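You operate a simulated robot arm through the tools that you are given. There is no shell and no other tool.

The job below is to be done with a simulated two-armed robot. You get a single attempt, and the scene is never put back.

TASK
Take the cap off the white bottle that says "blue dye" on the long table and lay it down there. Then fetch the black roll and set it on the purple tray. Then put two of the rings from the counter under the pegboard on the shelf of the side table. Then open the bottom left side drawer. Do these in the order given. Set down upright: black roll.

Only the result counts: the job must be done as asked and must still hold three seconds after the hand-in. Knocking over, shifting, dropping, spilling or breaking anything else fails it. A push-on lid holds only when it is set on centred and level and pressed home; a screw cap is set on level and turned clockwise until tight.

THE ROBOT
Two 7-joint arms with two-finger parallel grippers on one trunk, on a base that drives. Base frame: it is fixed to the floor where the robot stands at the start and does not move with it; the origin is under the middle of the robot, x ahead of it, y to its left, z up. Lengths are in cm, angles in degrees, forces in N, time in s.
The left shoulder is at the start at [5, 16.5, 110.5], the right one opposite. With the tool pointing down near the work surface each hand reaches from about 10 to 68 cm from the robot's upright axis, wherever it stands, measured 20 degrees to its own side. Places, roughly: black roll (6x6x8 cm) [-680, 10, 90]; bottom left side drawer [180, 80, 20]; purple tray [-675, 25, 100]; ring [-525, -175, 100]; shelf of the side table [-140, -340, 30]; white bottle [-100, 300, 100]. Payload 3.91 kg a hand.
Tool frame (each hand has its own): the origin (TCP) lies between the finger pads and is the grasp point; the fingertips stand 3 cm ahead of it; z points along the fingers, y is the line along which they close. The gripper opens to 11 cm. The fingers are 2 cm wide and 1 cm thick; the gripper's body (4.8 by 11.2 cm) begins 5.5 cm behind the TCP.
Orientation is told as [roll, pitch, yaw] about the base's x, y, z axes, in that order, counted from this pose: with the fingers straight down and closing along the base's y, the tool's x points along the base's -x, its y along +y and its z along -z.

THE INTERFACE
- The arms move only by the tool nudge_tool. It takes "left_targets", "right_targets" or both (then of equal length, played together; a hand with none holds still); each is a list of rows, each a list of 7 numbers: the turn, a rotation vector about the tool's x, y, z in rad, then the shift along the tool's x, y, z in cm, then the gripper command, from -1 (fully open) to 1 (shut), values between in proportion. In form: [[rx, ry, rz, tx, ty, tz, fingers], ...]. A call has 1 to 20 rows; each row is the pose to reach, as a shift and turn from the pose commanded when the call began, along the tool's axes at that moment. Rows are played at 5 a second. More than 5 cm and 8.6 degrees between two rows, or a gripper value outside its range, and nothing of the call is played. Where a pose cannot be reached the arm comes as near as it can. A force on the tool above 40 N (or 10 N above the force at the start of the call, whichever is more), or a blocked arm, ends the call early, and 0.2 s more pass. The fingers move at their own pace (about 4.5 cm/s each) and stop on an object; they squeeze with about 24 N. The grip force told is the motor's: it shows also when the fingers shut on nothing. Time passes only in rows, and 0.2 s behind the last, so rows that repeat a pose let the fingers close. The reply holds the time, the measured pose of the TCP, the force on the tool along the base axes, the opening and the grip force, in the units named above and with some noise, with the torque about the TCP (base axes, N m) and any sound that the robot's microphone picked up.
- Cameras (640 x 400 px; columns grow to the right, rows downward): "scene" is now at [11.73, -0.87, 128.66]; the picture's right is [-0.08, -1.00, 0.00], its down [-0.45, 0.04, -0.89] and it looks along [0.89, -0.07, -0.45] (base axes); focal length 275 px, centre (320, 200). "left" rides on the left gripper at [7.2, -1.7, -10.3] in its tool frame; the picture's right is [0.23, 0.97, 0.00], its down [-0.76, 0.18, -0.62] and it looks along [-0.61, 0.14, 0.78] (tool axes); focal length 222 px, centre (320, 200). "right" rides on the right gripper at [7.2, 1.7, -10.3] in its tool frame; the picture's right is [-0.23, 0.97, 0.00], its down [-0.76, -0.18, -0.62] and it looks along [-0.61, -0.14, 0.78] (tool axes); focal length 222 px, centre (320, 200). There is no depth. A picture from a camera that has moved, and an enlarged one, comes with that camera's place and axes in the base frame and with its lens.
- get_image(camera): a new picture of that camera. It takes no simulated time.
- raise_lower(by): slides the trunk up (or, below 0, down) by that many cm; the arms and the scene camera ride with it, the base frame stays. It gives what a move gives, with no picture.
- roll_base(legs): drives the robot by 1 to 6 legs, each [ahead, left, turn to the left] in cm, cm and degrees, along the robot's own axes; the way and the turn of a leg run together, so that a leg with both is an arc; at most 150 cm and 180 degrees a leg. The arms and the cameras ride along, it lands a little off, and it stops where it bumps. It gives what a move gives.
- turn_head(pan, tilt): turns the head with the scene camera to pan (to the left, within 80 degrees either way) and tilt (down, from -29 to 69), counted from straight ahead of the robot. It gives what a move gives.
- inspect(camera, box): a new picture of the part [left, top, right, bottom] of that camera's present view, enlarged. It takes no simulated time.
- job_done(): hands the job in; it is judged then, once.

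Nothing tells you exact positions but the pictures and the camera data. Unless the task says otherwise, let go and move clear before handing in.

The tools are called as name(argument=value, ...) on one line, values as JSON. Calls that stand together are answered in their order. nudge_tool: Moves the arms, as the interface text tells. Its arguments: {"type":"object","properties":{"left_targets":{"type":"array","items":{"type":"array","items":{"type":"number"}}},"right_targets":{"type":"array","items":{"type":"array","items":{"type":"number"}}}},"required":[]} The other tools are called the same way: raise_lower (by) slides the trunk up or down; roll_base (legs) drives the base; turn_head (pan, tilt) turns the head that bears the scene camera; get_image (camera) takes a picture; inspect (camera, box) takes an enlarged picture of a part of a camera's view; job_done () hands the job in.

At the start:

```text
clock: 0.0
left_tool_pos: [32.82, 12.82, 113.26]
left_tool_rot: [-0.1, 0.0, 0.0]
left_wrist_force: [-0.3, 0.1, 0.3]
left_moment: [0.01, -0.02, 0.0]
left_grip_width: 11.02
left_finger_force: 0.0
right_tool_pos: [32.21, -14.34, 117.07]
right_tool_rot: [0.0, 0.0, -0.1]
right_wrist_force: [0.6, 1.4, -0.6]
right_moment: [0.0, 0.0, 0.02]
right_grip_width: 10.99
right_finger_force: 0.1
trunk travel left (down, up): [-32.5, 17.8]
robot x, y, heading: [-0.34, -0.3, -0.2]
head pan, tilt: [-4.7, 26.6]
```

scene: 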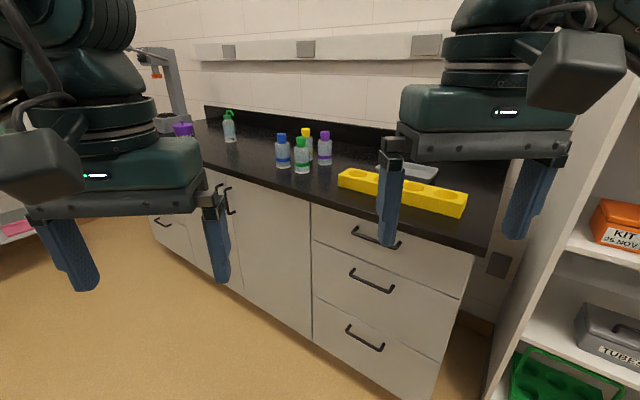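
right: 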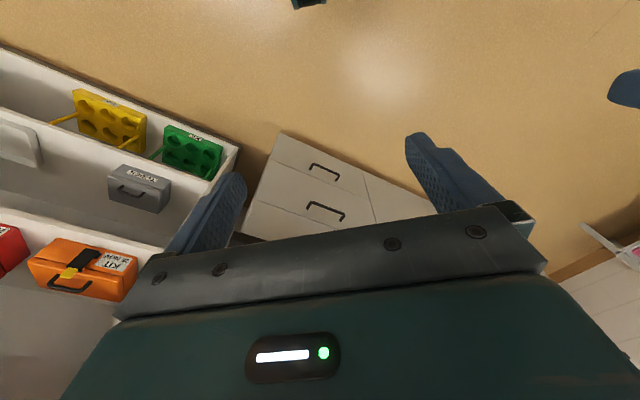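
left: 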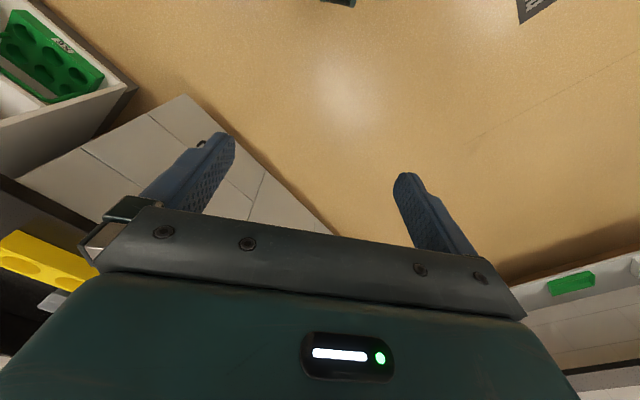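

I see a counter with bottles and drawers ahead, and a shelf unit on the right. I'll look around with the head to learn the room before I drive to the long table near [-100, 300].

turn_head(pan=75, tilt=15)

get_image(camera="scene")

turn_head(pan=30, tilt=20)

get_image(camera="scene")

turn_head(pan=-60, tilt=20)

get_image(camera="scene")

```text
clock: 1.5
left_tool_pos: [32.86, 12.83, 113.32]
left_tool_rot: [-0.1, 0.0, 0.0]
left_wrist_force: [-0.3, 0.7, -0.5]
left_moment: [-0.02, -0.03, 0.0]
left_grip_width: 10.98
left_finger_force: 0.1
right_tool_pos: [32.17, -14.35, 117.08]
right_tool_rot: [0.1, 0.0, -0.1]
right_wrist_force: [0.7, -0.5, -0.9]
right_moment: [-0.01, 0.01, 0.03]
right_grip_width: 11.02
right_finger_force: 0.1
trunk travel left (down, up): [-32.5, 17.8]
robot x, y, heading: [-0.22, 0.28, -0.5]
head pan, tilt: [75.0, 15.0]
```

```text
taken
camera scene: at [5.01, 8.9, 130.53], right [0.97, -0.26, 0.0], down [-0.07, -0.25, -0.97], along [0.25, 0.93, -0.26], focal length 275 px, centre (320, 200)
```

scene: 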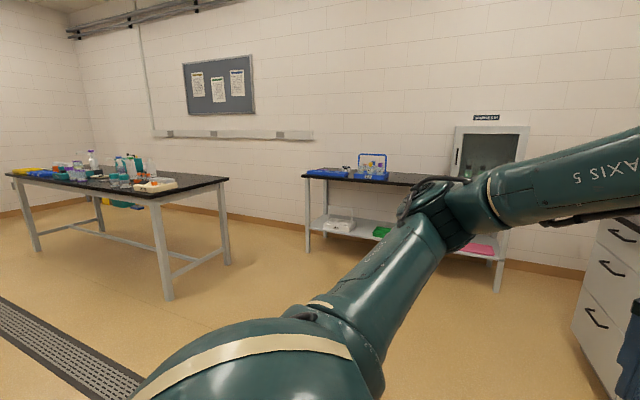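

```text
clock: 2.6
left_tool_pos: [32.8, 12.83, 113.09]
left_tool_rot: [-0.1, -0.1, -0.1]
left_wrist_force: [-0.1, -0.6, -0.7]
left_moment: [0.02, 0.0, 0.0]
left_grip_width: 10.99
left_finger_force: 0.0
right_tool_pos: [32.11, -14.45, 117.04]
right_tool_rot: [0.0, 0.0, -0.1]
right_wrist_force: [-0.5, -0.9, 0.3]
right_moment: [0.03, -0.01, 0.01]
right_grip_width: 11.03
right_finger_force: 0.0
trunk travel left (down, up): [-32.5, 17.8]
robot x, y, heading: [-0.05, 0.2, 0.1]
head pan, tilt: [30.0, 20.0]
```

```text
taken
camera scene: at [10.65, 4.54, 129.72], right [0.5, -0.87, 0.0], down [-0.3, -0.17, -0.94], along [0.81, 0.47, -0.34], focal length 275 px, centre (320, 200)
```

scene: 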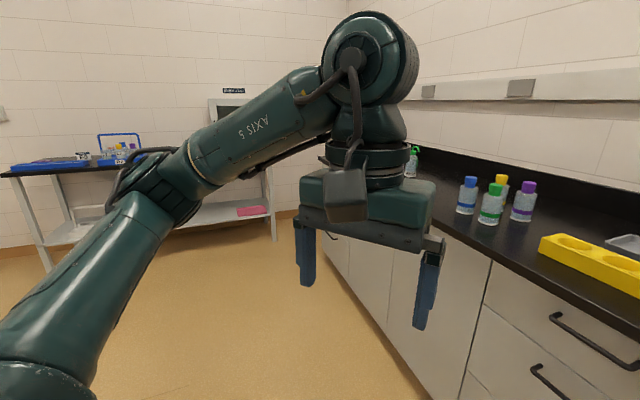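

```text
clock: 4.3
left_tool_pos: [32.89, 12.7, 113.21]
left_tool_rot: [-0.1, 0.1, 0.0]
left_wrist_force: [-0.4, 0.6, 0.1]
left_moment: [0.02, 0.0, 0.01]
left_grip_width: 11.02
left_finger_force: 0.0
right_tool_pos: [32.05, -14.42, 117.09]
right_tool_rot: [0.1, 0.0, 0.0]
right_wrist_force: [0.5, -0.2, 0.4]
right_moment: [0.0, 0.02, 0.02]
right_grip_width: 11.01
right_finger_force: 0.1
trunk travel left (down, up): [-32.5, 17.8]
robot x, y, heading: [-0.39, 0.02, -0.0]
head pan, tilt: [-60.0, 20.0]
```

```text
taken
camera scene: at [7.25, -8.18, 129.72], right [-0.87, -0.5, 0.0], down [-0.17, 0.3, -0.94], along [0.47, -0.81, -0.34], focal length 275 px, centre (320, 200)
```

scene: 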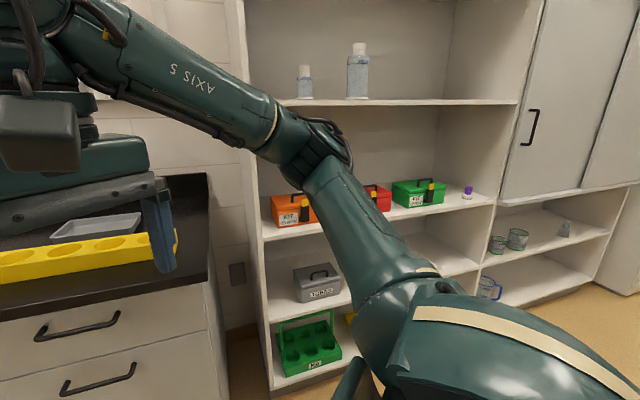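

The room's walls run about 35° off the base axes. The long table stands ahead-left, with its near edge from about (-50,190) to (-200,315). I'll turn toward it and look before driving.

roll_base(legs=[[0, 0, 125]])

turn_head(pan=0, tilt=20)

get_image(camera="scene")

turn_head(pan=60, tilt=15)

get_image(camera="scene")

turn_head(pan=-35, tilt=20)

get_image(camera="scene")

```text
clock: 9.8
left_tool_pos: [-28.69, 20.42, 113.29]
left_tool_rot: [-0.2, 0.0, 123.5]
left_wrist_force: [0.5, -0.2, -0.6]
left_moment: [0.04, -0.01, 0.04]
left_grip_width: 11.0
left_finger_force: 0.0
right_tool_pos: [-5.77, 34.85, 117.23]
right_tool_rot: [0.0, 0.1, 123.4]
right_wrist_force: [0.0, -0.5, 0.0]
right_moment: [0.01, 0.02, 0.0]
right_grip_width: 10.99
right_finger_force: 0.1
trunk travel left (down, up): [-32.5, 17.8]
robot x, y, heading: [-0.11, 0.26, 123.3]
head pan, tilt: [-60.0, 20.0]
```

```text
clock: 11.1
left_tool_pos: [-28.79, 20.36, 113.24]
left_tool_rot: [0.0, 0.1, 123.5]
left_wrist_force: [0.9, 0.6, 0.0]
left_moment: [-0.01, -0.03, 0.0]
left_grip_width: 11.01
left_finger_force: 0.0
right_tool_pos: [-5.56, 34.78, 117.1]
right_tool_rot: [0.0, 0.0, 123.5]
right_wrist_force: [0.1, 1.0, 0.2]
right_moment: [-0.01, 0.01, 0.0]
right_grip_width: 11.01
right_finger_force: 0.0
trunk travel left (down, up): [-32.5, 17.8]
robot x, y, heading: [-0.23, -0.01, 123.4]
head pan, tilt: [0.0, 20.0]
```

```text
taken
camera scene: at [-7.08, 10.1, 129.72], right [0.83, 0.55, 0.0], down [0.19, -0.29, -0.94], along [-0.52, 0.78, -0.34], focal length 275 px, centre (320, 200)
```

scene: 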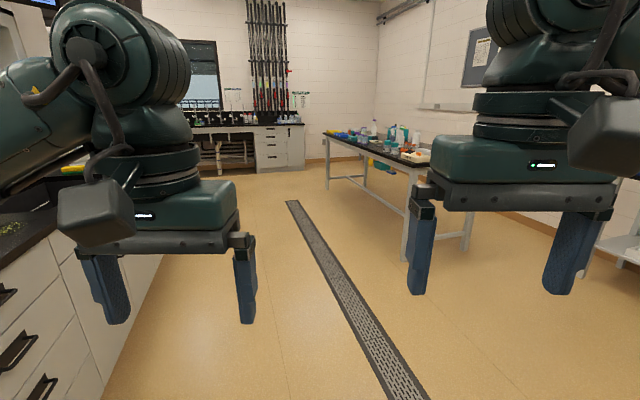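

```text
clock: 12.4
left_tool_pos: [-28.78, 20.41, 113.21]
left_tool_rot: [-0.1, 0.0, 123.5]
left_wrist_force: [-0.4, -0.1, 0.1]
left_moment: [0.01, 0.0, 0.01]
left_grip_width: 10.98
left_finger_force: 0.1
right_tool_pos: [-5.66, 34.76, 117.12]
right_tool_rot: [0.0, 0.1, 123.5]
right_wrist_force: [-0.6, -0.1, -0.5]
right_moment: [0.02, 0.0, 0.03]
right_grip_width: 10.99
right_finger_force: 0.0
trunk travel left (down, up): [-32.5, 17.8]
robot x, y, heading: [0.33, 0.06, 123.5]
head pan, tilt: [60.0, 15.0]
```

```text
taken
camera scene: at [-11.28, 1.77, 130.53], right [-0.06, 1.0, 0.0], down [0.26, 0.02, -0.97], along [-0.96, -0.06, -0.26], focal length 275 px, centre (320, 200)
```

scene: 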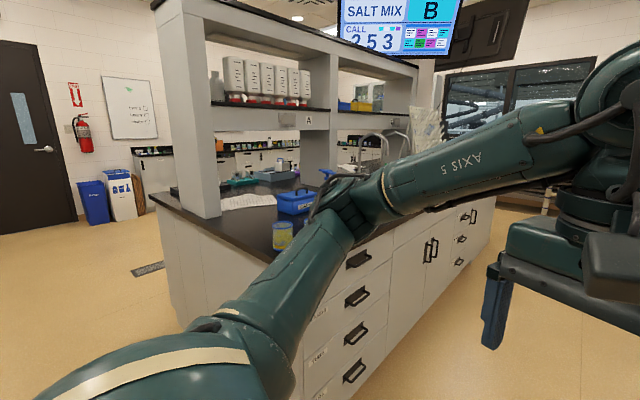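

```text
clock: 14.1
left_tool_pos: [-28.81, 20.38, 113.17]
left_tool_rot: [0.0, 0.0, 123.6]
left_wrist_force: [0.5, 1.3, -0.2]
left_moment: [-0.01, -0.02, -0.02]
left_grip_width: 11.01
left_finger_force: 0.1
right_tool_pos: [-5.7, 34.78, 117.09]
right_tool_rot: [0.0, 0.0, 123.5]
right_wrist_force: [-0.6, 0.1, -0.1]
right_moment: [0.01, 0.03, 0.0]
right_grip_width: 10.99
right_finger_force: 0.1
trunk travel left (down, up): [-32.5, 17.8]
robot x, y, heading: [-0.01, -0.3, 123.6]
head pan, tilt: [-35.0, 20.0]
```

```text
taken
camera scene: at [-1.71, 11.63, 129.72], right [1.0, -0.03, 0.0], down [-0.01, -0.34, -0.94], along [0.02, 0.94, -0.34], focal length 275 px, centre (320, 200)
```

scene: 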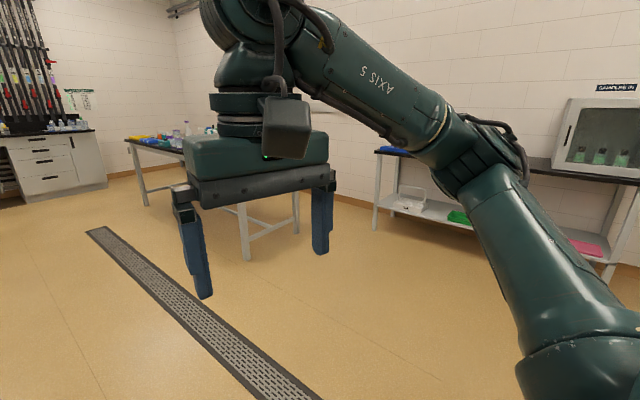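

The aisle between the island and the long table is clear apart from a floor grate. I'll drive to about (-130,160) and face the table squarely at heading 55.

roll_base(legs=[[103, 10, 0], [102, 10, 0], [0, 0, -68.5]])

turn_head(pan=0, tilt=25)

get_image(camera="scene")

```text
clock: 27.4
left_tool_pos: [-121.77, 193.29, 113.2]
left_tool_rot: [-0.1, 0.0, 54.4]
left_wrist_force: [-0.4, -0.8, 0.5]
left_moment: [0.05, -0.02, 0.0]
left_grip_width: 10.99
left_finger_force: 0.0
right_tool_pos: [-100.15, 176.7, 116.94]
right_tool_rot: [0.0, -0.1, 54.2]
right_wrist_force: [-0.3, -0.2, -0.1]
right_moment: [-0.01, 0.03, -0.03]
right_grip_width: 10.99
right_finger_force: 0.0
trunk travel left (down, up): [-32.5, 17.8]
robot x, y, heading: [-130.43, 158.62, 54.3]
head pan, tilt: [-35.0, 20.0]
```

```text
clock: 28.4
left_tool_pos: [-121.69, 193.27, 113.28]
left_tool_rot: [0.0, 0.0, 54.3]
left_wrist_force: [0.0, 0.3, -0.3]
left_moment: [-0.03, -0.02, -0.01]
left_grip_width: 11.01
left_finger_force: 0.1
right_tool_pos: [-100.11, 176.71, 117.06]
right_tool_rot: [0.0, 0.0, 54.2]
right_wrist_force: [-0.7, -0.7, 0.6]
right_moment: [0.0, -0.01, 0.0]
right_grip_width: 11.01
right_finger_force: 0.1
trunk travel left (down, up): [-32.5, 17.8]
robot x, y, heading: [-130.54, 158.76, 54.4]
head pan, tilt: [0.0, 25.0]
```

```text
taken
camera scene: at [-123.81, 168.84, 128.91], right [0.81, -0.58, 0.0], down [-0.25, -0.34, -0.91], along [0.53, 0.74, -0.42], focal length 275 px, centre (320, 200)
```

scene: 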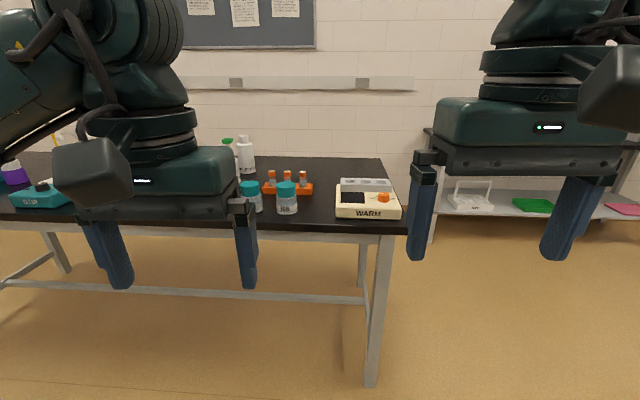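

The table is ahead now: teal-capped jars, a heater marked "WARM" and a white bottle at the back. I'll enlarge that area to read the labels.

inspect(camera="scene", box=[200, 120, 420, 240])

turn_head(pan=35, tilt=25)

get_image(camera="scene")

```text
2.91 times, centred on (310, 180) of scene
camera zoom: at [-123.81, 168.84, 128.91], right [0.81, -0.58, 0.0], down [-0.25, -0.34, -0.91], along [0.53, 0.74, -0.42], focal length 800 px, centre (349, 258)
```

zoom: 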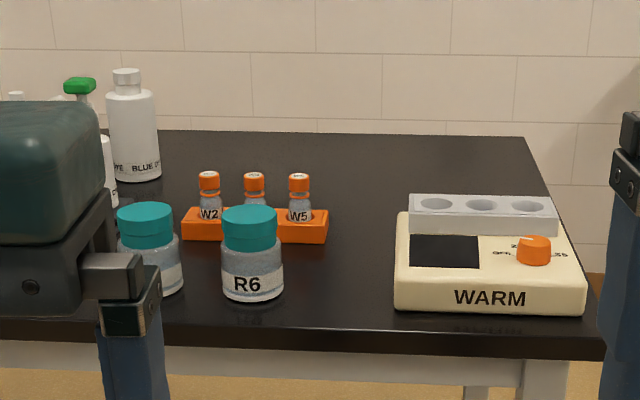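

```text
clock: 29.4
left_tool_pos: [-121.67, 193.14, 113.25]
left_tool_rot: [0.0, -0.1, 54.3]
left_wrist_force: [0.6, -0.6, 0.5]
left_moment: [0.02, -0.01, 0.0]
left_grip_width: 11.01
left_finger_force: 0.0
right_tool_pos: [-100.16, 176.73, 117.06]
right_tool_rot: [0.0, 0.1, 54.3]
right_wrist_force: [0.0, -0.6, 0.5]
right_moment: [-0.01, -0.02, -0.01]
right_grip_width: 11.0
right_finger_force: 0.1
trunk travel left (down, up): [-32.5, 17.8]
robot x, y, heading: [-130.34, 159.12, 54.1]
head pan, tilt: [35.0, 25.0]
```

```text
taken
camera scene: at [-129.07, 170.58, 128.91], right [1.0, -0.01, 0.0], down [-0.01, -0.42, -0.91], along [0.01, 0.91, -0.42], focal length 275 px, centre (320, 200)
```

scene: 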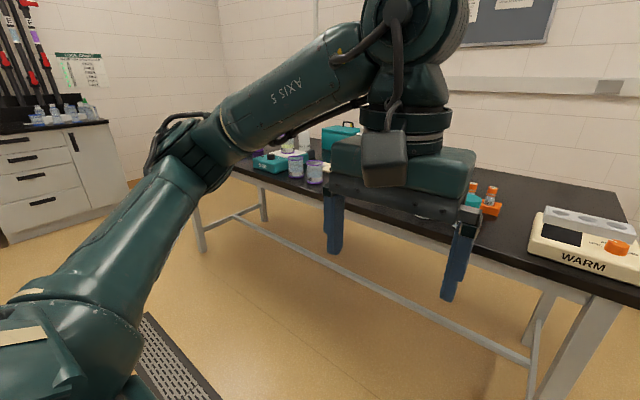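

The nearest white bottle reads "...YE BLUE D...", and another white bottle sits partly hidden behind the left arm. I'll look down at my own base to judge how close I can get, then move left to see the bottle group clearly.

turn_head(pan=0, tilt=69)

get_image(camera="scene")

get_image(camera="left")

get_image(camera="right")

```text
clock: 30.5
left_tool_pos: [-121.69, 193.19, 113.2]
left_tool_rot: [-0.2, -0.1, 54.3]
left_wrist_force: [-0.4, 0.3, 0.3]
left_moment: [0.01, -0.02, 0.01]
left_grip_width: 10.98
left_finger_force: 0.1
right_tool_pos: [-100.04, 176.75, 117.07]
right_tool_rot: [-0.1, 0.0, 54.3]
right_wrist_force: [-0.9, 0.2, -0.5]
right_moment: [-0.01, 0.02, 0.01]
right_grip_width: 11.01
right_finger_force: 0.0
trunk travel left (down, up): [-32.5, 17.8]
robot x, y, heading: [-130.44, 159.17, 54.0]
head pan, tilt: [0.0, 68.8]
```

```text
taken
camera scene: at [-125.93, 165.92, 122.97], right [0.81, -0.58, 0.0], down [-0.54, -0.76, -0.36], along [0.21, 0.29, -0.93], focal length 275 px, centre (320, 200)
```

scene: 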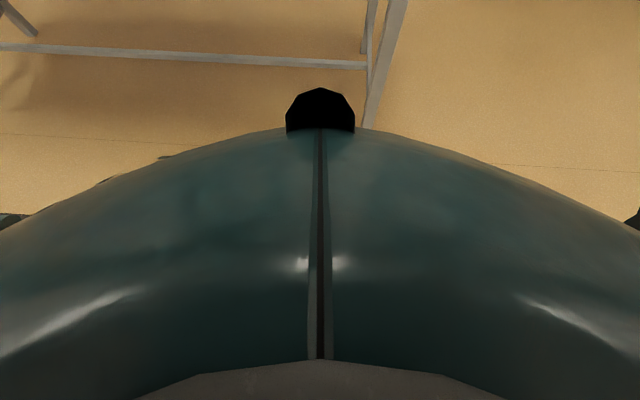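

```text
taken
camera left: at [-124.6, 186.38, 123.46], right [-0.92, 0.38, 0.0], down [0.3, 0.72, 0.62], along [0.24, 0.57, -0.78], focal length 222 px, centre (320, 200)
```

left: 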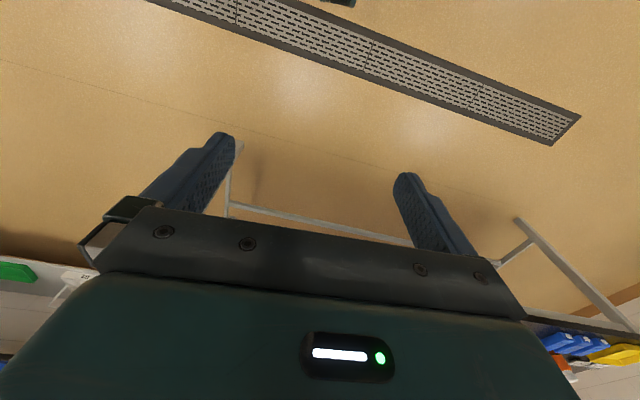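

```text
taken
camera right: at [-105.63, 171.94, 127.37], right [-0.66, 0.75, 0.0], down [0.59, 0.51, 0.62], along [0.47, 0.41, -0.78], focal length 222 px, centre (320, 200)
```

right: 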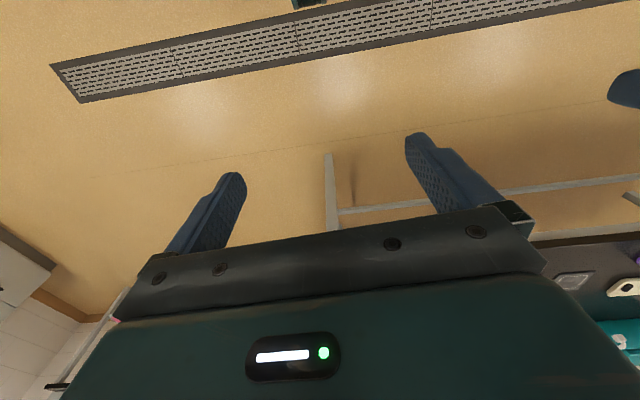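

I can't see my base past the chest. I'll tip the left wrist back so its camera shows the front of the base.

nudge_tool(left_targets=[[0, 0.13, 0, 0, 0, 0, -1], [0, 0.26, 0, 0, 0, 0, -1], [0, 0.39, 0, 0, 0, 0, -1], [0, 0.52, 0, 0, 0, 0, -1], [0, 0.65, 0, 0, 0, 0, -1], [0, 0.78, 0, 0, 0, 0, -1], [0, 0.91, 0, 0, 0, 0, -1]])

get_image(camera="left")

```text
clock: 32.1
left_tool_pos: [-121.71, 193.15, 113.21]
left_tool_rot: [-0.3, 52.3, 54.1]
left_wrist_force: [-0.3, -0.2, 0.2]
left_moment: [-0.04, -0.04, 0.02]
left_grip_width: 11.0
left_finger_force: 0.1
right_tool_pos: [-100.12, 176.73, 117.03]
right_tool_rot: [0.1, 0.0, 54.3]
right_wrist_force: [0.9, 0.1, 0.5]
right_moment: [-0.01, -0.03, 0.03]
right_grip_width: 10.98
right_finger_force: 0.0
trunk travel left (down, up): [-32.5, 17.8]
robot x, y, heading: [-130.46, 159.1, 54.3]
head pan, tilt: [0.0, 68.8]
```

```text
taken
camera left: at [-118.16, 195.21, 125.24], right [-0.87, 0.46, 0.18], down [0.42, 0.88, -0.22], along [-0.26, -0.12, -0.96], focal length 222 px, centre (320, 200)
```

left: 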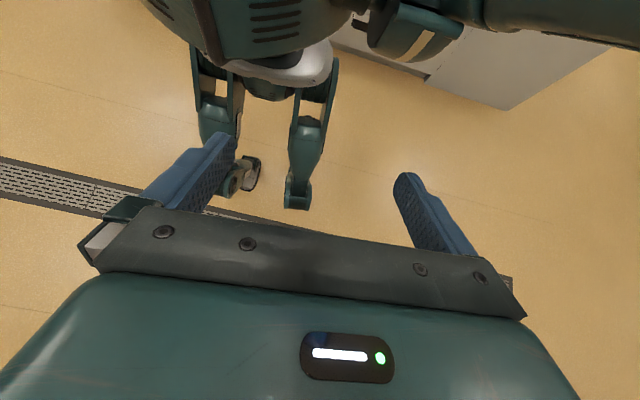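

The base is a compact wheeled stand, with the front wheels only about 5–10 cm ahead of the axis. I'll tip the wrist a bit further to see how deep and low the chest is.

nudge_tool(left_targets=[[0, 0.13, 0, 0, 0, 0, -1], [0, 0.26, 0, 0, 0, 0, -1], [0, 0.39, 0, 0, 0, 0, -1], [0, 0.52, 0, 0, 0, 0, -1]])

get_image(camera="left")

```text
clock: 33.1
left_tool_pos: [-127.71, 190.59, 111.7]
left_tool_rot: [-0.4, 75.3, 56.6]
left_wrist_force: [-0.1, 0.2, 0.8]
left_moment: [0.0, -0.01, 0.07]
left_grip_width: 11.0
left_finger_force: 0.0
left hand out of reach, approached as far as the arm can: row 1, 2, 3, 4
right_tool_pos: [-100.32, 177.13, 116.95]
right_tool_rot: [-0.1, -0.1, 54.2]
right_wrist_force: [-0.7, 0.6, -0.3]
right_moment: [-0.03, -0.04, 0.02]
right_grip_width: 10.97
right_finger_force: 0.1
trunk travel left (down, up): [-32.5, 17.8]
robot x, y, heading: [-130.53, 159.31, 54.5]
head pan, tilt: [0.0, 68.8]
```

```text
taken
camera left: at [-121.87, 196.54, 121.19], right [-0.85, 0.48, 0.22], down [0.28, 0.76, -0.58], along [-0.44, -0.43, -0.79], focal length 222 px, centre (320, 200)
```

left: 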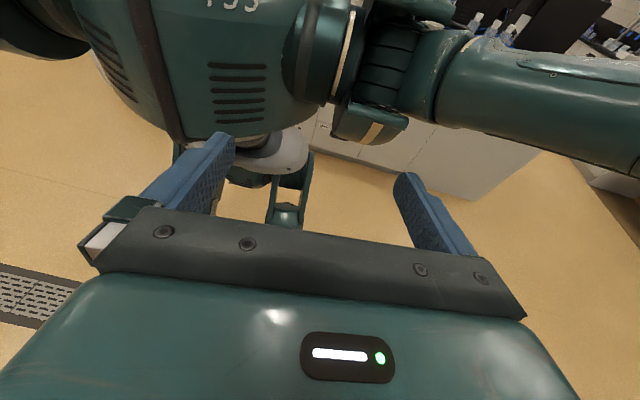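

The chest front is about 16 cm ahead of the axis with its underside near z≈102, so I can stand close to the table edge. I'll bring the left hand back to its old pose, raise the trunk and move nearer for a clear look at the bottles.

nudge_tool(left_targets=[[0, -0.13, 0, 0, 0, 0, -1], [0, -0.26, 0, 0, 0, 0, -1], [0, -0.39, 0, 0, 0, 0, -1], [0, -0.52, 0, 0, 0, 0, -1], [0, -0.65, 0, 0, 0, 0, -1], [0, -0.78, 0, 0, 0, 0, -1], [0, -0.91, 0, 0, 0, 0, -1], [0, -1.04, 0, 0, 0, 0, -1], [0, -1.17, 0, 0, 0, 0, -1], [0, -1.3, 0, 0, 0, 0, -1], [0, -1.43, 0, 0, 0, 0, -1]])

raise_lower(by=12)

roll_base(legs=[[22, 30, 0]])

turn_head(pan=0, tilt=30)

get_image(camera="scene")

```text
clock: 35.5
left_tool_pos: [-127.39, 190.38, 111.7]
left_tool_rot: [0.0, -6.8, 57.0]
left_wrist_force: [0.2, 1.7, 0.5]
left_moment: [0.03, 0.04, -0.01]
left_grip_width: 10.99
left_finger_force: 0.0
right_tool_pos: [-100.05, 176.84, 117.01]
right_tool_rot: [0.0, 0.0, 54.4]
right_wrist_force: [0.5, -0.2, 0.6]
right_moment: [0.01, 0.0, -0.01]
right_grip_width: 10.99
right_finger_force: 0.1
trunk travel left (down, up): [-32.5, 17.8]
robot x, y, heading: [-130.41, 158.98, 54.4]
head pan, tilt: [0.0, 68.8]
```

```text
clock: 37.0
left_tool_pos: [-127.48, 190.31, 123.75]
left_tool_rot: [0.0, -6.8, 57.0]
left_wrist_force: [-0.3, -0.5, -0.6]
left_moment: [-0.04, 0.03, -0.01]
left_grip_width: 10.99
left_finger_force: 0.1
right_tool_pos: [-100.14, 176.89, 129.18]
right_tool_rot: [-0.1, 0.0, 54.4]
right_wrist_force: [0.5, 0.5, -0.5]
right_moment: [0.03, 0.03, 0.02]
right_grip_width: 11.03
right_finger_force: 0.1
trunk travel left (down, up): [-44.5, 5.8]
robot x, y, heading: [-130.66, 158.77, 54.2]
head pan, tilt: [0.0, 68.8]
```

```text
clock: 40.2
left_tool_pos: [-138.5, 226.03, 123.62]
left_tool_rot: [0.0, -6.9, 56.9]
left_wrist_force: [0.5, -0.6, -0.4]
left_moment: [0.01, -0.03, -0.05]
left_grip_width: 10.99
left_finger_force: 0.1
right_tool_pos: [-111.14, 212.41, 129.08]
right_tool_rot: [0.0, 0.0, 54.1]
right_wrist_force: [-0.2, 0.5, -0.7]
right_moment: [-0.01, -0.03, -0.03]
right_grip_width: 11.01
right_finger_force: 0.1
trunk travel left (down, up): [-44.5, 5.8]
robot x, y, heading: [-141.66, 195.18, 54.1]
head pan, tilt: [0.0, 68.8]
```

```text
clock: 41.3
left_tool_pos: [-138.58, 225.88, 123.68]
left_tool_rot: [0.0, -6.8, 57.0]
left_wrist_force: [0.2, -0.7, -0.3]
left_moment: [0.01, -0.01, 0.01]
left_grip_width: 11.01
left_finger_force: 0.1
right_tool_pos: [-111.23, 212.31, 129.01]
right_tool_rot: [0.0, 0.0, 54.1]
right_wrist_force: [0.8, 0.7, -0.8]
right_moment: [0.0, 0.0, -0.02]
right_grip_width: 10.98
right_finger_force: 0.0
trunk travel left (down, up): [-44.5, 5.8]
robot x, y, heading: [-141.77, 194.88, 54.2]
head pan, tilt: [0.0, 30.0]
```

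```text
taken
camera scene: at [-135.11, 204.31, 140.11], right [0.81, -0.59, 0.0], down [-0.29, -0.41, -0.87], along [0.51, 0.7, -0.5], focal length 275 px, centre (320, 200)
```

scene: 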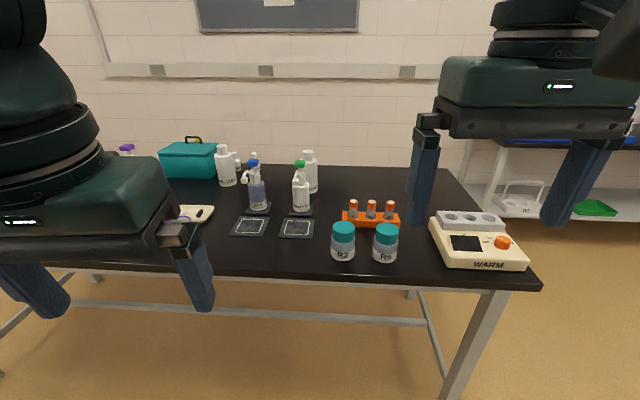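

Now I see two spray bottles, several white bottles, the teal case, slides and the W rack. I'll enlarge the group to read the labels.

inspect(camera="scene", box=[200, 135, 340, 225])

inspect(camera="scene", box=[120, 130, 260, 220])

```text
4.44 times, centred on (270, 180) of scene
camera zoom: at [-135.11, 204.31, 140.11], right [0.81, -0.59, 0.0], down [-0.29, -0.41, -0.87], along [0.51, 0.7, -0.5], focal length 1222 px, centre (542, 289)
```

zoom: 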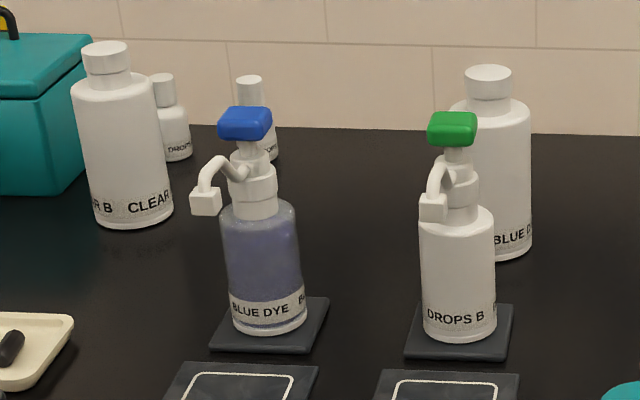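

```text
4.44 times, centred on (190, 175) of scene
camera zoom: at [-135.11, 204.31, 140.11], right [0.81, -0.59, 0.0], down [-0.29, -0.41, -0.87], along [0.51, 0.7, -0.5], focal length 1222 px, centre (898, 311)
```

zoom: 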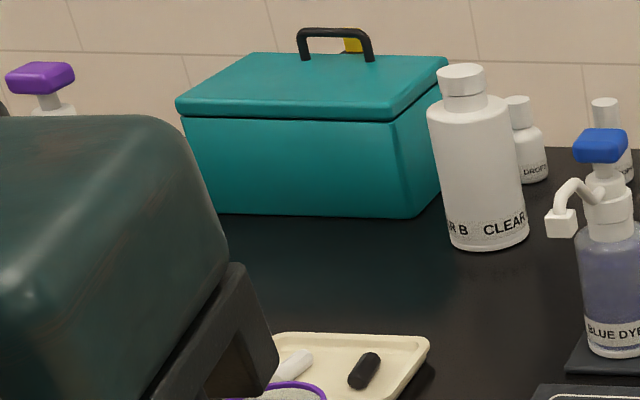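

The white "BLUE DYE" bottle (screw-cap style, cap top near z≈104) stands behind the green-headed "DROPS B" pump. I put it at about (-80, 288), roughly 49 cm in from the front edge, with the table top near z≈87. I'll move in close with the trunk raised so the hands pass above everything.

roll_base(legs=[[42, -8, 0]])

turn_head(pan=0, tilt=35)

get_image(camera="scene")

get_image(camera="right")

get_image(camera="left")

```text
clock: 43.9
left_tool_pos: [-108.19, 254.48, 123.65]
left_tool_rot: [0.2, -6.9, 56.9]
left_wrist_force: [-0.4, -0.4, -0.5]
left_moment: [0.01, -0.03, 0.02]
left_grip_width: 11.0
left_finger_force: 0.1
right_tool_pos: [-80.82, 240.69, 129.05]
right_tool_rot: [0.0, 0.1, 54.0]
right_wrist_force: [0.0, -0.1, 0.1]
right_moment: [-0.01, 0.02, -0.03]
right_grip_width: 10.98
right_finger_force: 0.1
trunk travel left (down, up): [-44.5, 5.8]
robot x, y, heading: [-111.47, 223.07, 54.2]
head pan, tilt: [0.0, 30.0]
```

```text
clock: 44.5
left_tool_pos: [-108.14, 254.3, 123.6]
left_tool_rot: [0.1, -6.9, 56.8]
left_wrist_force: [0.2, 0.1, -0.3]
left_moment: [-0.02, -0.04, 0.0]
left_grip_width: 11.02
left_finger_force: 0.0
right_tool_pos: [-80.85, 240.73, 129.11]
right_tool_rot: [0.1, -0.1, 54.1]
right_wrist_force: [0.2, -0.1, 0.5]
right_moment: [0.03, 0.02, 0.0]
right_grip_width: 11.03
right_finger_force: 0.1
trunk travel left (down, up): [-44.5, 5.8]
robot x, y, heading: [-111.44, 223.35, 54.3]
head pan, tilt: [0.0, 35.0]
```

```text
taken
camera scene: at [-104.88, 232.57, 139.34], right [0.81, -0.59, 0.0], down [-0.34, -0.46, -0.82], along [0.48, 0.66, -0.57], focal length 275 px, centre (320, 200)
```

scene: 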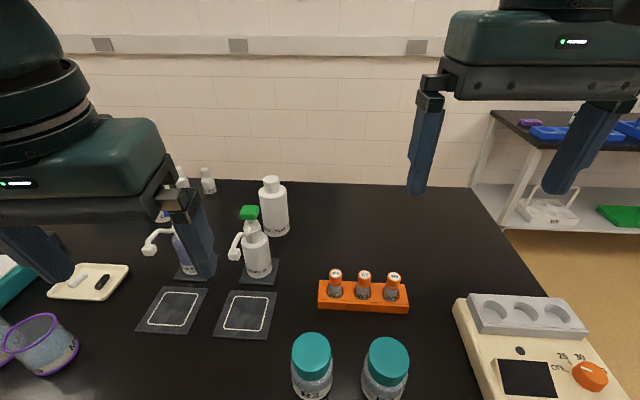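

```text
taken
camera right: at [-86.45, 235.93, 139.38], right [-0.66, 0.76, 0.0], down [0.59, 0.51, 0.62], along [0.47, 0.41, -0.78], focal length 222 px, centre (320, 200)
```

right: 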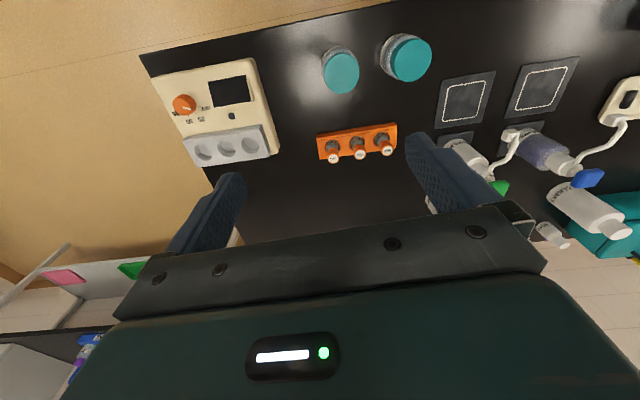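

```text
taken
camera left: at [-111.31, 246.36, 132.98], right [-0.94, 0.34, -0.03], down [0.22, 0.67, 0.71], along [0.26, 0.66, -0.7], focal length 222 px, centre (320, 200)
```

left: 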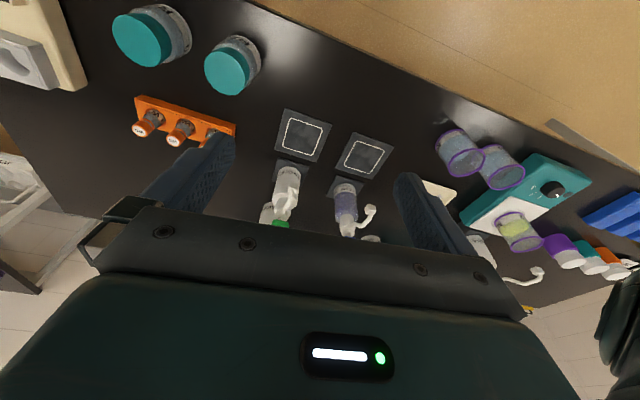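

I'm near the table now. I'll enlarge the target bottle and cap to fix its position and see what kind of cap it is.

inspect(camera="scene", box=[225, 165, 325, 290])

inspect(camera="scene", box=[250, 170, 300, 205])

```text
3.20 times, centred on (275, 228) of scene
camera zoom: at [-104.88, 232.57, 139.34], right [0.81, -0.59, 0.0], down [-0.34, -0.46, -0.82], along [0.48, 0.66, -0.57], focal length 880 px, centre (464, 112)
```

zoom: 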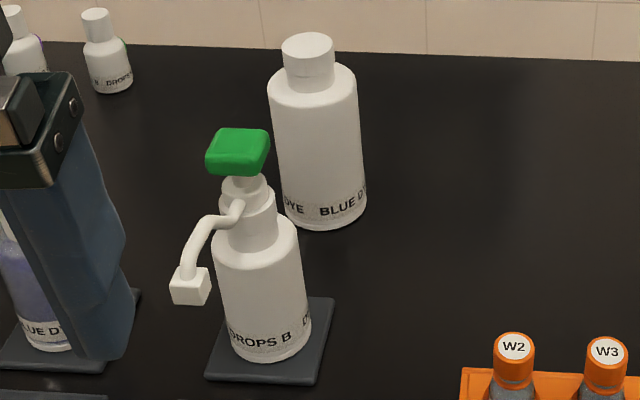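

```text
11.43 times, centred on (275, 188) of scene
camera zoom: at [-104.88, 232.57, 139.34], right [0.81, -0.59, 0.0], down [-0.34, -0.46, -0.82], along [0.48, 0.66, -0.57], focal length 3141 px, centre (834, 343)
```

zoom: 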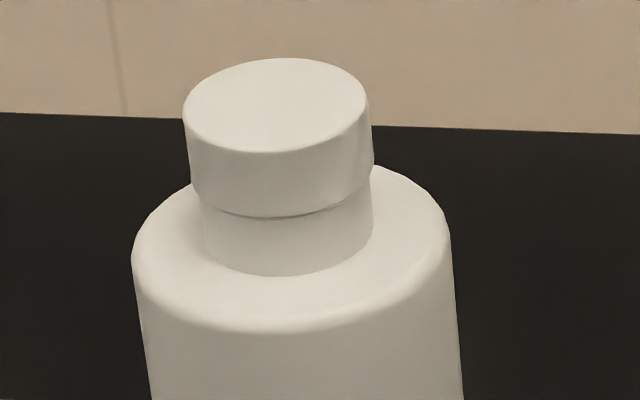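

The cap is a smooth white cylinder, about 4 cm wide with its top near z≈103.5. I'll shift so the bottle is about 60 cm ahead and slightly left of centre, in reach of both hands.

roll_base(legs=[[12, 8, 0]])

turn_head(pan=0, tilt=35)

get_image(camera="scene")

```text
clock: 45.9
left_tool_pos: [-107.52, 268.91, 123.75]
left_tool_rot: [-0.1, -6.7, 56.8]
left_wrist_force: [0.4, 0.4, 0.3]
left_moment: [-0.01, 0.0, 0.02]
left_grip_width: 11.0
left_finger_force: 0.1
right_tool_pos: [-80.28, 255.17, 128.94]
right_tool_rot: [0.0, -0.1, 54.0]
right_wrist_force: [-0.4, 0.3, 0.4]
right_moment: [0.0, -0.01, 0.02]
right_grip_width: 11.02
right_finger_force: 0.1
trunk travel left (down, up): [-44.5, 5.8]
robot x, y, heading: [-111.02, 237.91, 53.9]
head pan, tilt: [0.0, 35.0]
```

```text
clock: 46.5
left_tool_pos: [-107.59, 268.77, 123.66]
left_tool_rot: [0.0, -6.7, 56.7]
left_wrist_force: [0.8, -0.7, -0.2]
left_moment: [0.01, 0.02, 0.01]
left_grip_width: 11.0
left_finger_force: 0.0
right_tool_pos: [-80.25, 255.26, 129.12]
right_tool_rot: [0.0, 0.0, 54.0]
right_wrist_force: [0.1, 0.9, 0.3]
right_moment: [0.0, -0.01, 0.01]
right_grip_width: 11.01
right_finger_force: 0.1
trunk travel left (down, up): [-44.5, 5.8]
robot x, y, heading: [-111.19, 237.86, 54.0]
head pan, tilt: [0.0, 35.0]
```

```text
taken
camera scene: at [-104.29, 247.02, 139.34], right [0.81, -0.59, 0.0], down [-0.34, -0.46, -0.82], along [0.48, 0.66, -0.57], focal length 275 px, centre (320, 200)
```

scene: 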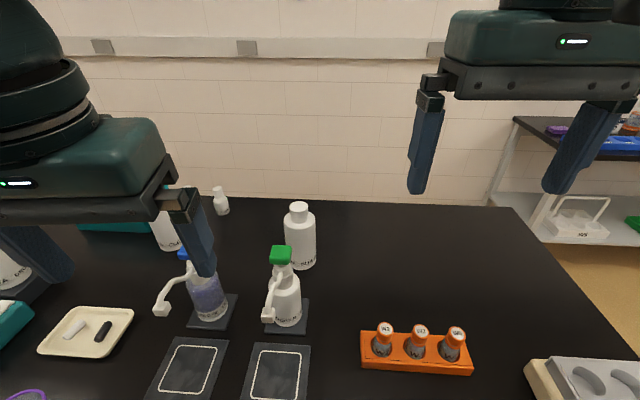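

I'll enlarge the bottle again from here to refine its position.

inspect(camera="scene", box=[255, 190, 335, 290])

```text
4.00 times, centred on (295, 240) of scene
camera zoom: at [-104.29, 247.02, 139.34], right [0.81, -0.59, 0.0], down [-0.34, -0.46, -0.82], along [0.48, 0.66, -0.57], focal length 1099 px, centre (420, 40)
```

zoom: 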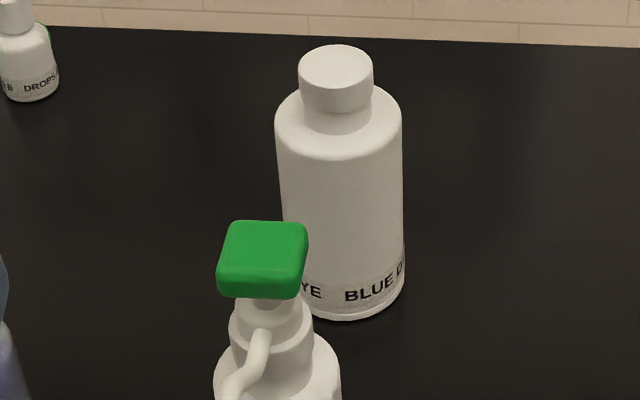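

The bottle is about 60 cm ahead and 4 cm left of my axis. I'll hold its body with the right hand, coming from the front right and tilted 45°, and take the cap with the left hand from above. First I'll turn the right hand.

nudge_tool(right_targets=[[0, 0, -0.131, -1.2, -1.15, 0, -1], [0, 0, -0.262, -2.4, -2.3, 0, -1], [0, 0, -0.393, -3.6, -3.45, 0, -1], [0, 0, -0.524, -4.8, -4.6, 0, -1], [0, 0, -0.655, -6.0, -5.75, 0, -1], [0, 0, -0.786, -7.2, -6.9, 0, -1], [0, 0, -0.917, -8.4, -8.05, 0, -1], [0, 0, -1.047, -9.6, -9.2, 0, -1]])

nudge_tool(right_targets=[[0, -0.131, 0, 0, 0, 0, -1], [0, -0.262, 0, 0, 0, 0, -1], [0, -0.393, 0, 0, 0, 0, -1], [0, -0.524, 0, 0, 0, 0, -1], [0, -0.655, 0, 0, 0, 0, -1], [0, -0.785, 0, 0, 0, 0, -1]])

get_image(camera="scene")

get_image(camera="right")

```text
clock: 48.3
left_tool_pos: [-107.41, 268.76, 123.78]
left_tool_rot: [0.1, -6.8, 56.8]
left_wrist_force: [0.4, 0.3, 0.4]
left_moment: [-0.01, 0.0, 0.02]
left_grip_width: 11.0
left_finger_force: 0.0
right_tool_pos: [-72.71, 256.84, 127.12]
right_tool_rot: [0.1, -0.1, 113.8]
right_wrist_force: [-1.0, -0.9, -0.1]
right_moment: [0.01, 0.0, -0.02]
right_grip_width: 10.99
right_finger_force: 0.1
right hand out of reach, approached as far as the arm can: row 7, 8
trunk travel left (down, up): [-44.5, 5.8]
robot x, y, heading: [-110.82, 237.72, 54.2]
head pan, tilt: [0.0, 35.0]
```

```text
clock: 49.7
left_tool_pos: [-107.45, 268.76, 123.78]
left_tool_rot: [0.0, -6.8, 56.8]
left_wrist_force: [0.1, -0.1, 0.8]
left_moment: [-0.01, -0.01, -0.02]
left_grip_width: 10.98
left_finger_force: 0.1
right_tool_pos: [-72.77, 256.77, 127.1]
right_tool_rot: [0.0, -45.2, 113.9]
right_wrist_force: [-0.3, 0.1, -0.2]
right_moment: [0.02, 0.0, 0.0]
right_grip_width: 11.0
right_finger_force: 0.1
trunk travel left (down, up): [-44.5, 5.8]
robot x, y, heading: [-111.18, 237.94, 54.3]
head pan, tilt: [0.0, 35.0]
```

```text
taken
camera scene: at [-104.26, 247.05, 139.34], right [0.81, -0.59, 0.0], down [-0.34, -0.46, -0.82], along [0.48, 0.66, -0.57], focal length 275 px, centre (320, 200)
```

scene: 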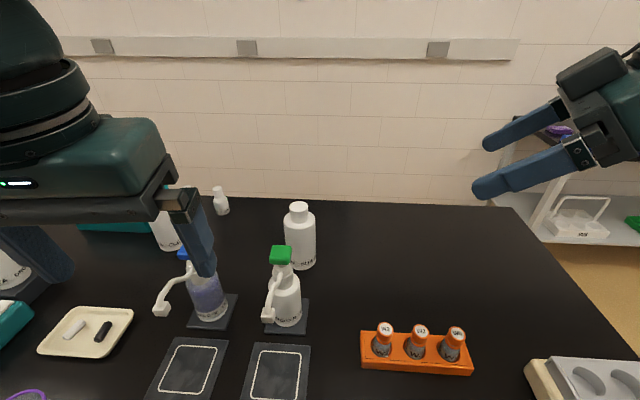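

```text
taken
camera right: at [-69.19, 244.8, 129.26], right [-0.95, -0.25, 0.16], down [0.12, 0.16, 0.98], along [-0.27, 0.95, -0.12], focal length 222 px, centre (320, 200)
```

right: 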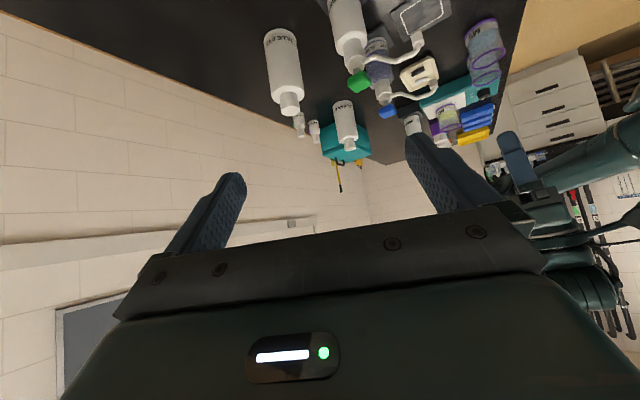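

The right hand is tilted toward the bottle. I'll enlarge its view of the bottle to cross-check the position before approaching.

inspect(camera="right", box=[250, 0, 350, 130])

```text
3.08 times, centred on (300, 65) of right
camera zoom: at [-69.19, 244.8, 129.26], right [-0.95, -0.25, 0.16], down [0.12, 0.16, 0.98], along [-0.27, 0.95, -0.12], focal length 684 px, centre (382, 615)
```

zoom: 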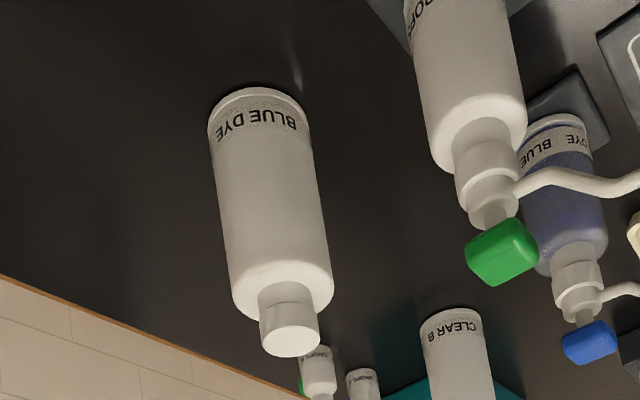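

Two views agree on the cap top at about (-78.8, 290, 103), which puts the table near z≈86. I'll bring the right hand to a standoff about 18 cm short of the bottle.

nudge_tool(right_targets=[[0, 0, 0, 0.6, -3.9, 0, -1], [0, 0, 0, 1.16, -7.77, 0, -1], [0, 0, 0, 1.16, -7.77, 4.5, -1], [0, 0, 0, 1.16, -7.77, 9, -1], [0, 0, 0, 1.16, -7.77, 13.5, -1], [0, 0, 0, 1.16, -7.77, 18, -1], [0, 0, 0, 1.16, -7.77, 22.5, -1], [0, 0, 0, 1.16, -7.77, 26, -1], [0, 0, 0, 1.16, -7.77, 29, -1], [0, 0, 0, 1.16, -7.77, 29, -1]])

get_image(camera="scene")

get_image(camera="right")

```text
clock: 51.9
left_tool_pos: [-107.49, 268.63, 123.72]
left_tool_rot: [0.1, -7.0, 56.7]
left_wrist_force: [-0.1, 0.0, 0.0]
left_moment: [0.05, -0.04, 0.02]
left_grip_width: 11.01
left_finger_force: 0.2
right_tool_pos: [-77.36, 273.48, 106.97]
right_tool_rot: [-0.4, -45.1, 114.2]
right_wrist_force: [0.2, 0.1, -0.8]
right_moment: [0.0, -0.01, -0.03]
right_grip_width: 10.98
right_finger_force: 0.0
right hand out of reach, approached as far as the arm can: row 1, 2, 3, 4, 5, 6, 7, 8, 9, 10
trunk travel left (down, up): [-44.5, 5.8]
robot x, y, heading: [-110.96, 237.48, 53.8]
head pan, tilt: [0.0, 35.0]
```

```text
taken
camera scene: at [-104.37, 246.8, 139.37], right [0.81, -0.59, 0.0], down [-0.34, -0.46, -0.82], along [0.48, 0.66, -0.57], focal length 275 px, centre (320, 200)
```

scene: 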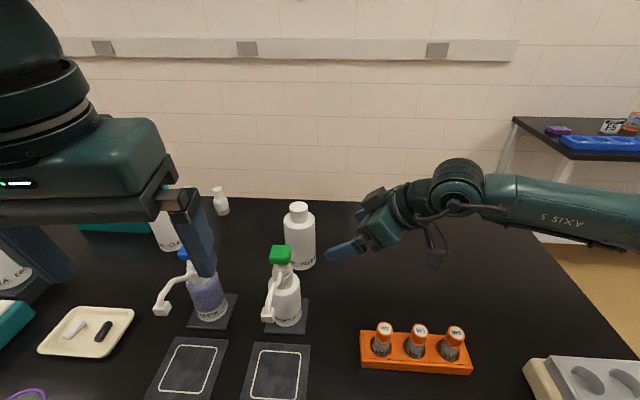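

```text
taken
camera right: at [-73.73, 261.37, 109.08], right [-0.96, -0.25, 0.16], down [0.12, 0.16, 0.98], along [-0.27, 0.96, -0.12], focal length 222 px, centre (320, 200)
```

right: 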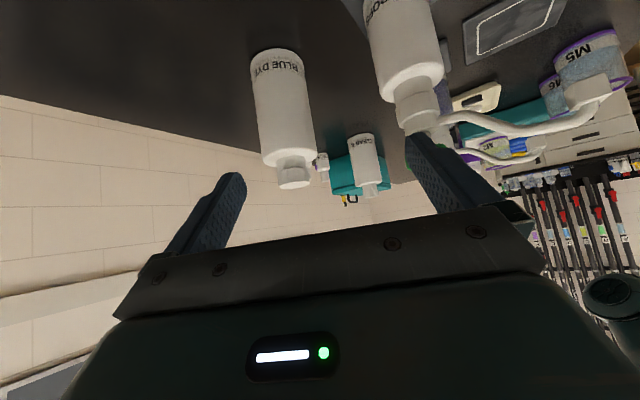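

The full 60° turn strains the right arm, so it stopped about 6 cm off. I'll ease the hand's yaw to 45° and move to a standoff in front right of the bottle, clear of the green pump.

nudge_tool(right_targets=[[0.093, 0, 0.0925, -0.9, -0.9, 1.9, -1], [0.186, 0, 0.185, -1.8, -1.8, 3.8, -1], [0.186, 0, 0.185, -2.6, -2.67, 5.6, -1], [0.186, 0, 0.185, -2.6, -2.67, 5.6, -1]])

get_image(camera="scene")

get_image(camera="right")

```text
clock: 52.9
left_tool_pos: [-107.61, 268.78, 123.62]
left_tool_rot: [-0.1, -6.8, 56.8]
left_wrist_force: [0.0, 0.4, 0.0]
left_moment: [0.03, 0.01, 0.0]
left_grip_width: 10.98
left_finger_force: 0.0
right_tool_pos: [-77.44, 279.82, 104.94]
right_tool_rot: [-0.2, -45.1, 99.0]
right_wrist_force: [0.1, 0.5, 0.0]
right_moment: [0.0, -0.04, 0.0]
right_grip_width: 10.99
right_finger_force: 0.0
trunk travel left (down, up): [-44.5, 5.8]
robot x, y, heading: [-110.7, 237.72, 53.9]
head pan, tilt: [0.0, 35.0]
```

```text
taken
camera scene: at [-104.28, 247.0, 139.34], right [0.81, -0.59, 0.0], down [-0.34, -0.46, -0.82], along [0.48, 0.66, -0.57], focal length 275 px, centre (320, 200)
```

scene: 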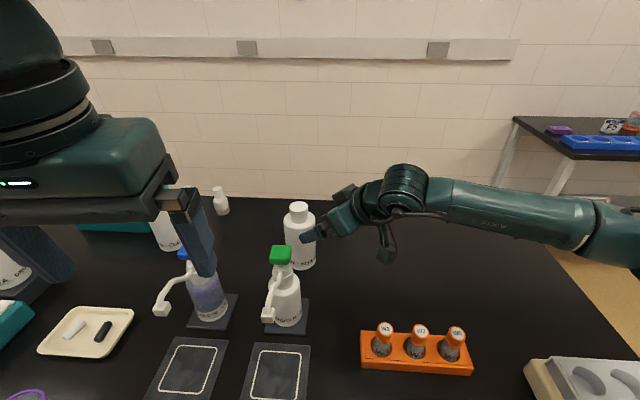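

```text
taken
camera right: at [-77.1, 267.31, 107.03], right [-0.99, 0.01, 0.16], down [0.16, 0.12, 0.98], along [-0.01, 0.99, -0.12], focal length 222 px, centre (320, 200)
```

right: 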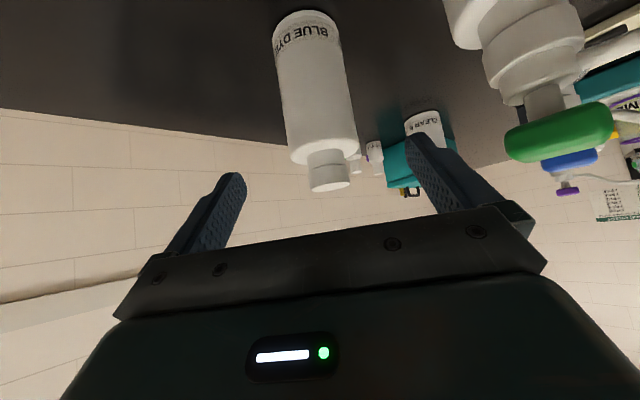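

Both cameras agree: bottle axis at (-78.9, 289.9). The right hand is lined up and needs about 13.5 cm straight along its fingers to straddle the body. I'll advance with the fingers open.

nudge_tool(right_targets=[[0, 0, 0, -0.05, -0.05, 4.0, -1], [0, 0, 0, -0.1, -0.1, 8.0, -1], [0, 0, 0, -0.15, -0.13, 11.0, -1], [0, 0, 0, -0.15, -0.13, 13.5, -1], [0, 0, 0, -0.15, -0.13, 13.5, -1]])

get_image(camera="scene")

get_image(camera="right")

```text
clock: 54.1
left_tool_pos: [-107.59, 268.67, 123.76]
left_tool_rot: [0.1, -6.8, 56.8]
left_wrist_force: [-0.5, 0.1, 0.5]
left_moment: [-0.03, -0.02, 0.0]
left_grip_width: 11.02
left_finger_force: 0.1
right_tool_pos: [-78.58, 289.22, 95.35]
right_tool_rot: [-0.1, -44.9, 99.0]
right_wrist_force: [-0.5, -1.3, 1.0]
right_moment: [0.07, 0.04, 0.02]
right_grip_width: 10.98
right_finger_force: 0.2
trunk travel left (down, up): [-44.5, 5.8]
robot x, y, heading: [-110.92, 237.32, 53.9]
head pan, tilt: [0.0, 35.0]
```

```text
taken
camera scene: at [-104.28, 246.97, 139.34], right [0.81, -0.59, 0.0], down [-0.34, -0.46, -0.82], along [0.48, 0.66, -0.57], focal length 275 px, centre (320, 200)
```

scene: 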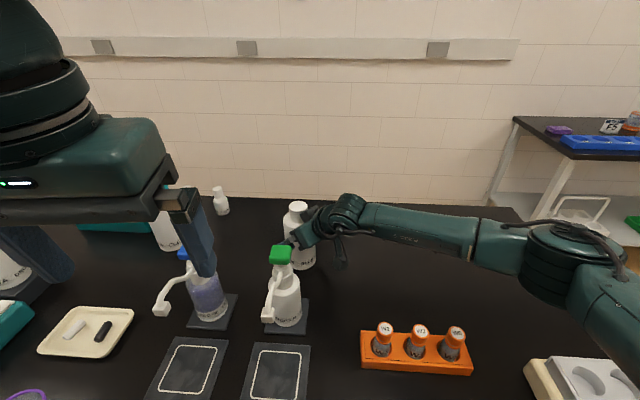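

```text
taken
camera right: at [-78.33, 276.64, 97.49], right [-0.99, 0.01, 0.16], down [0.16, 0.12, 0.98], along [-0.01, 0.99, -0.12], focal length 222 px, centre (320, 200)
```

right: 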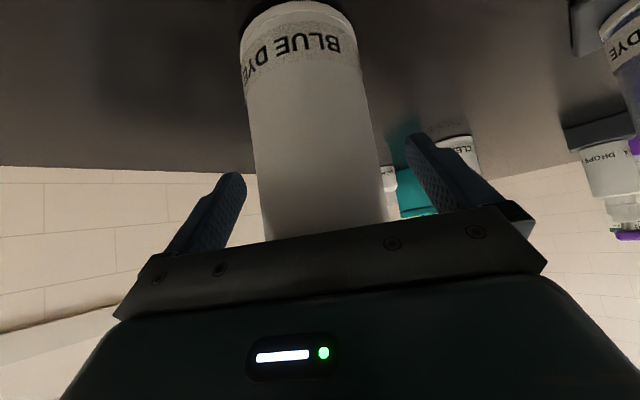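

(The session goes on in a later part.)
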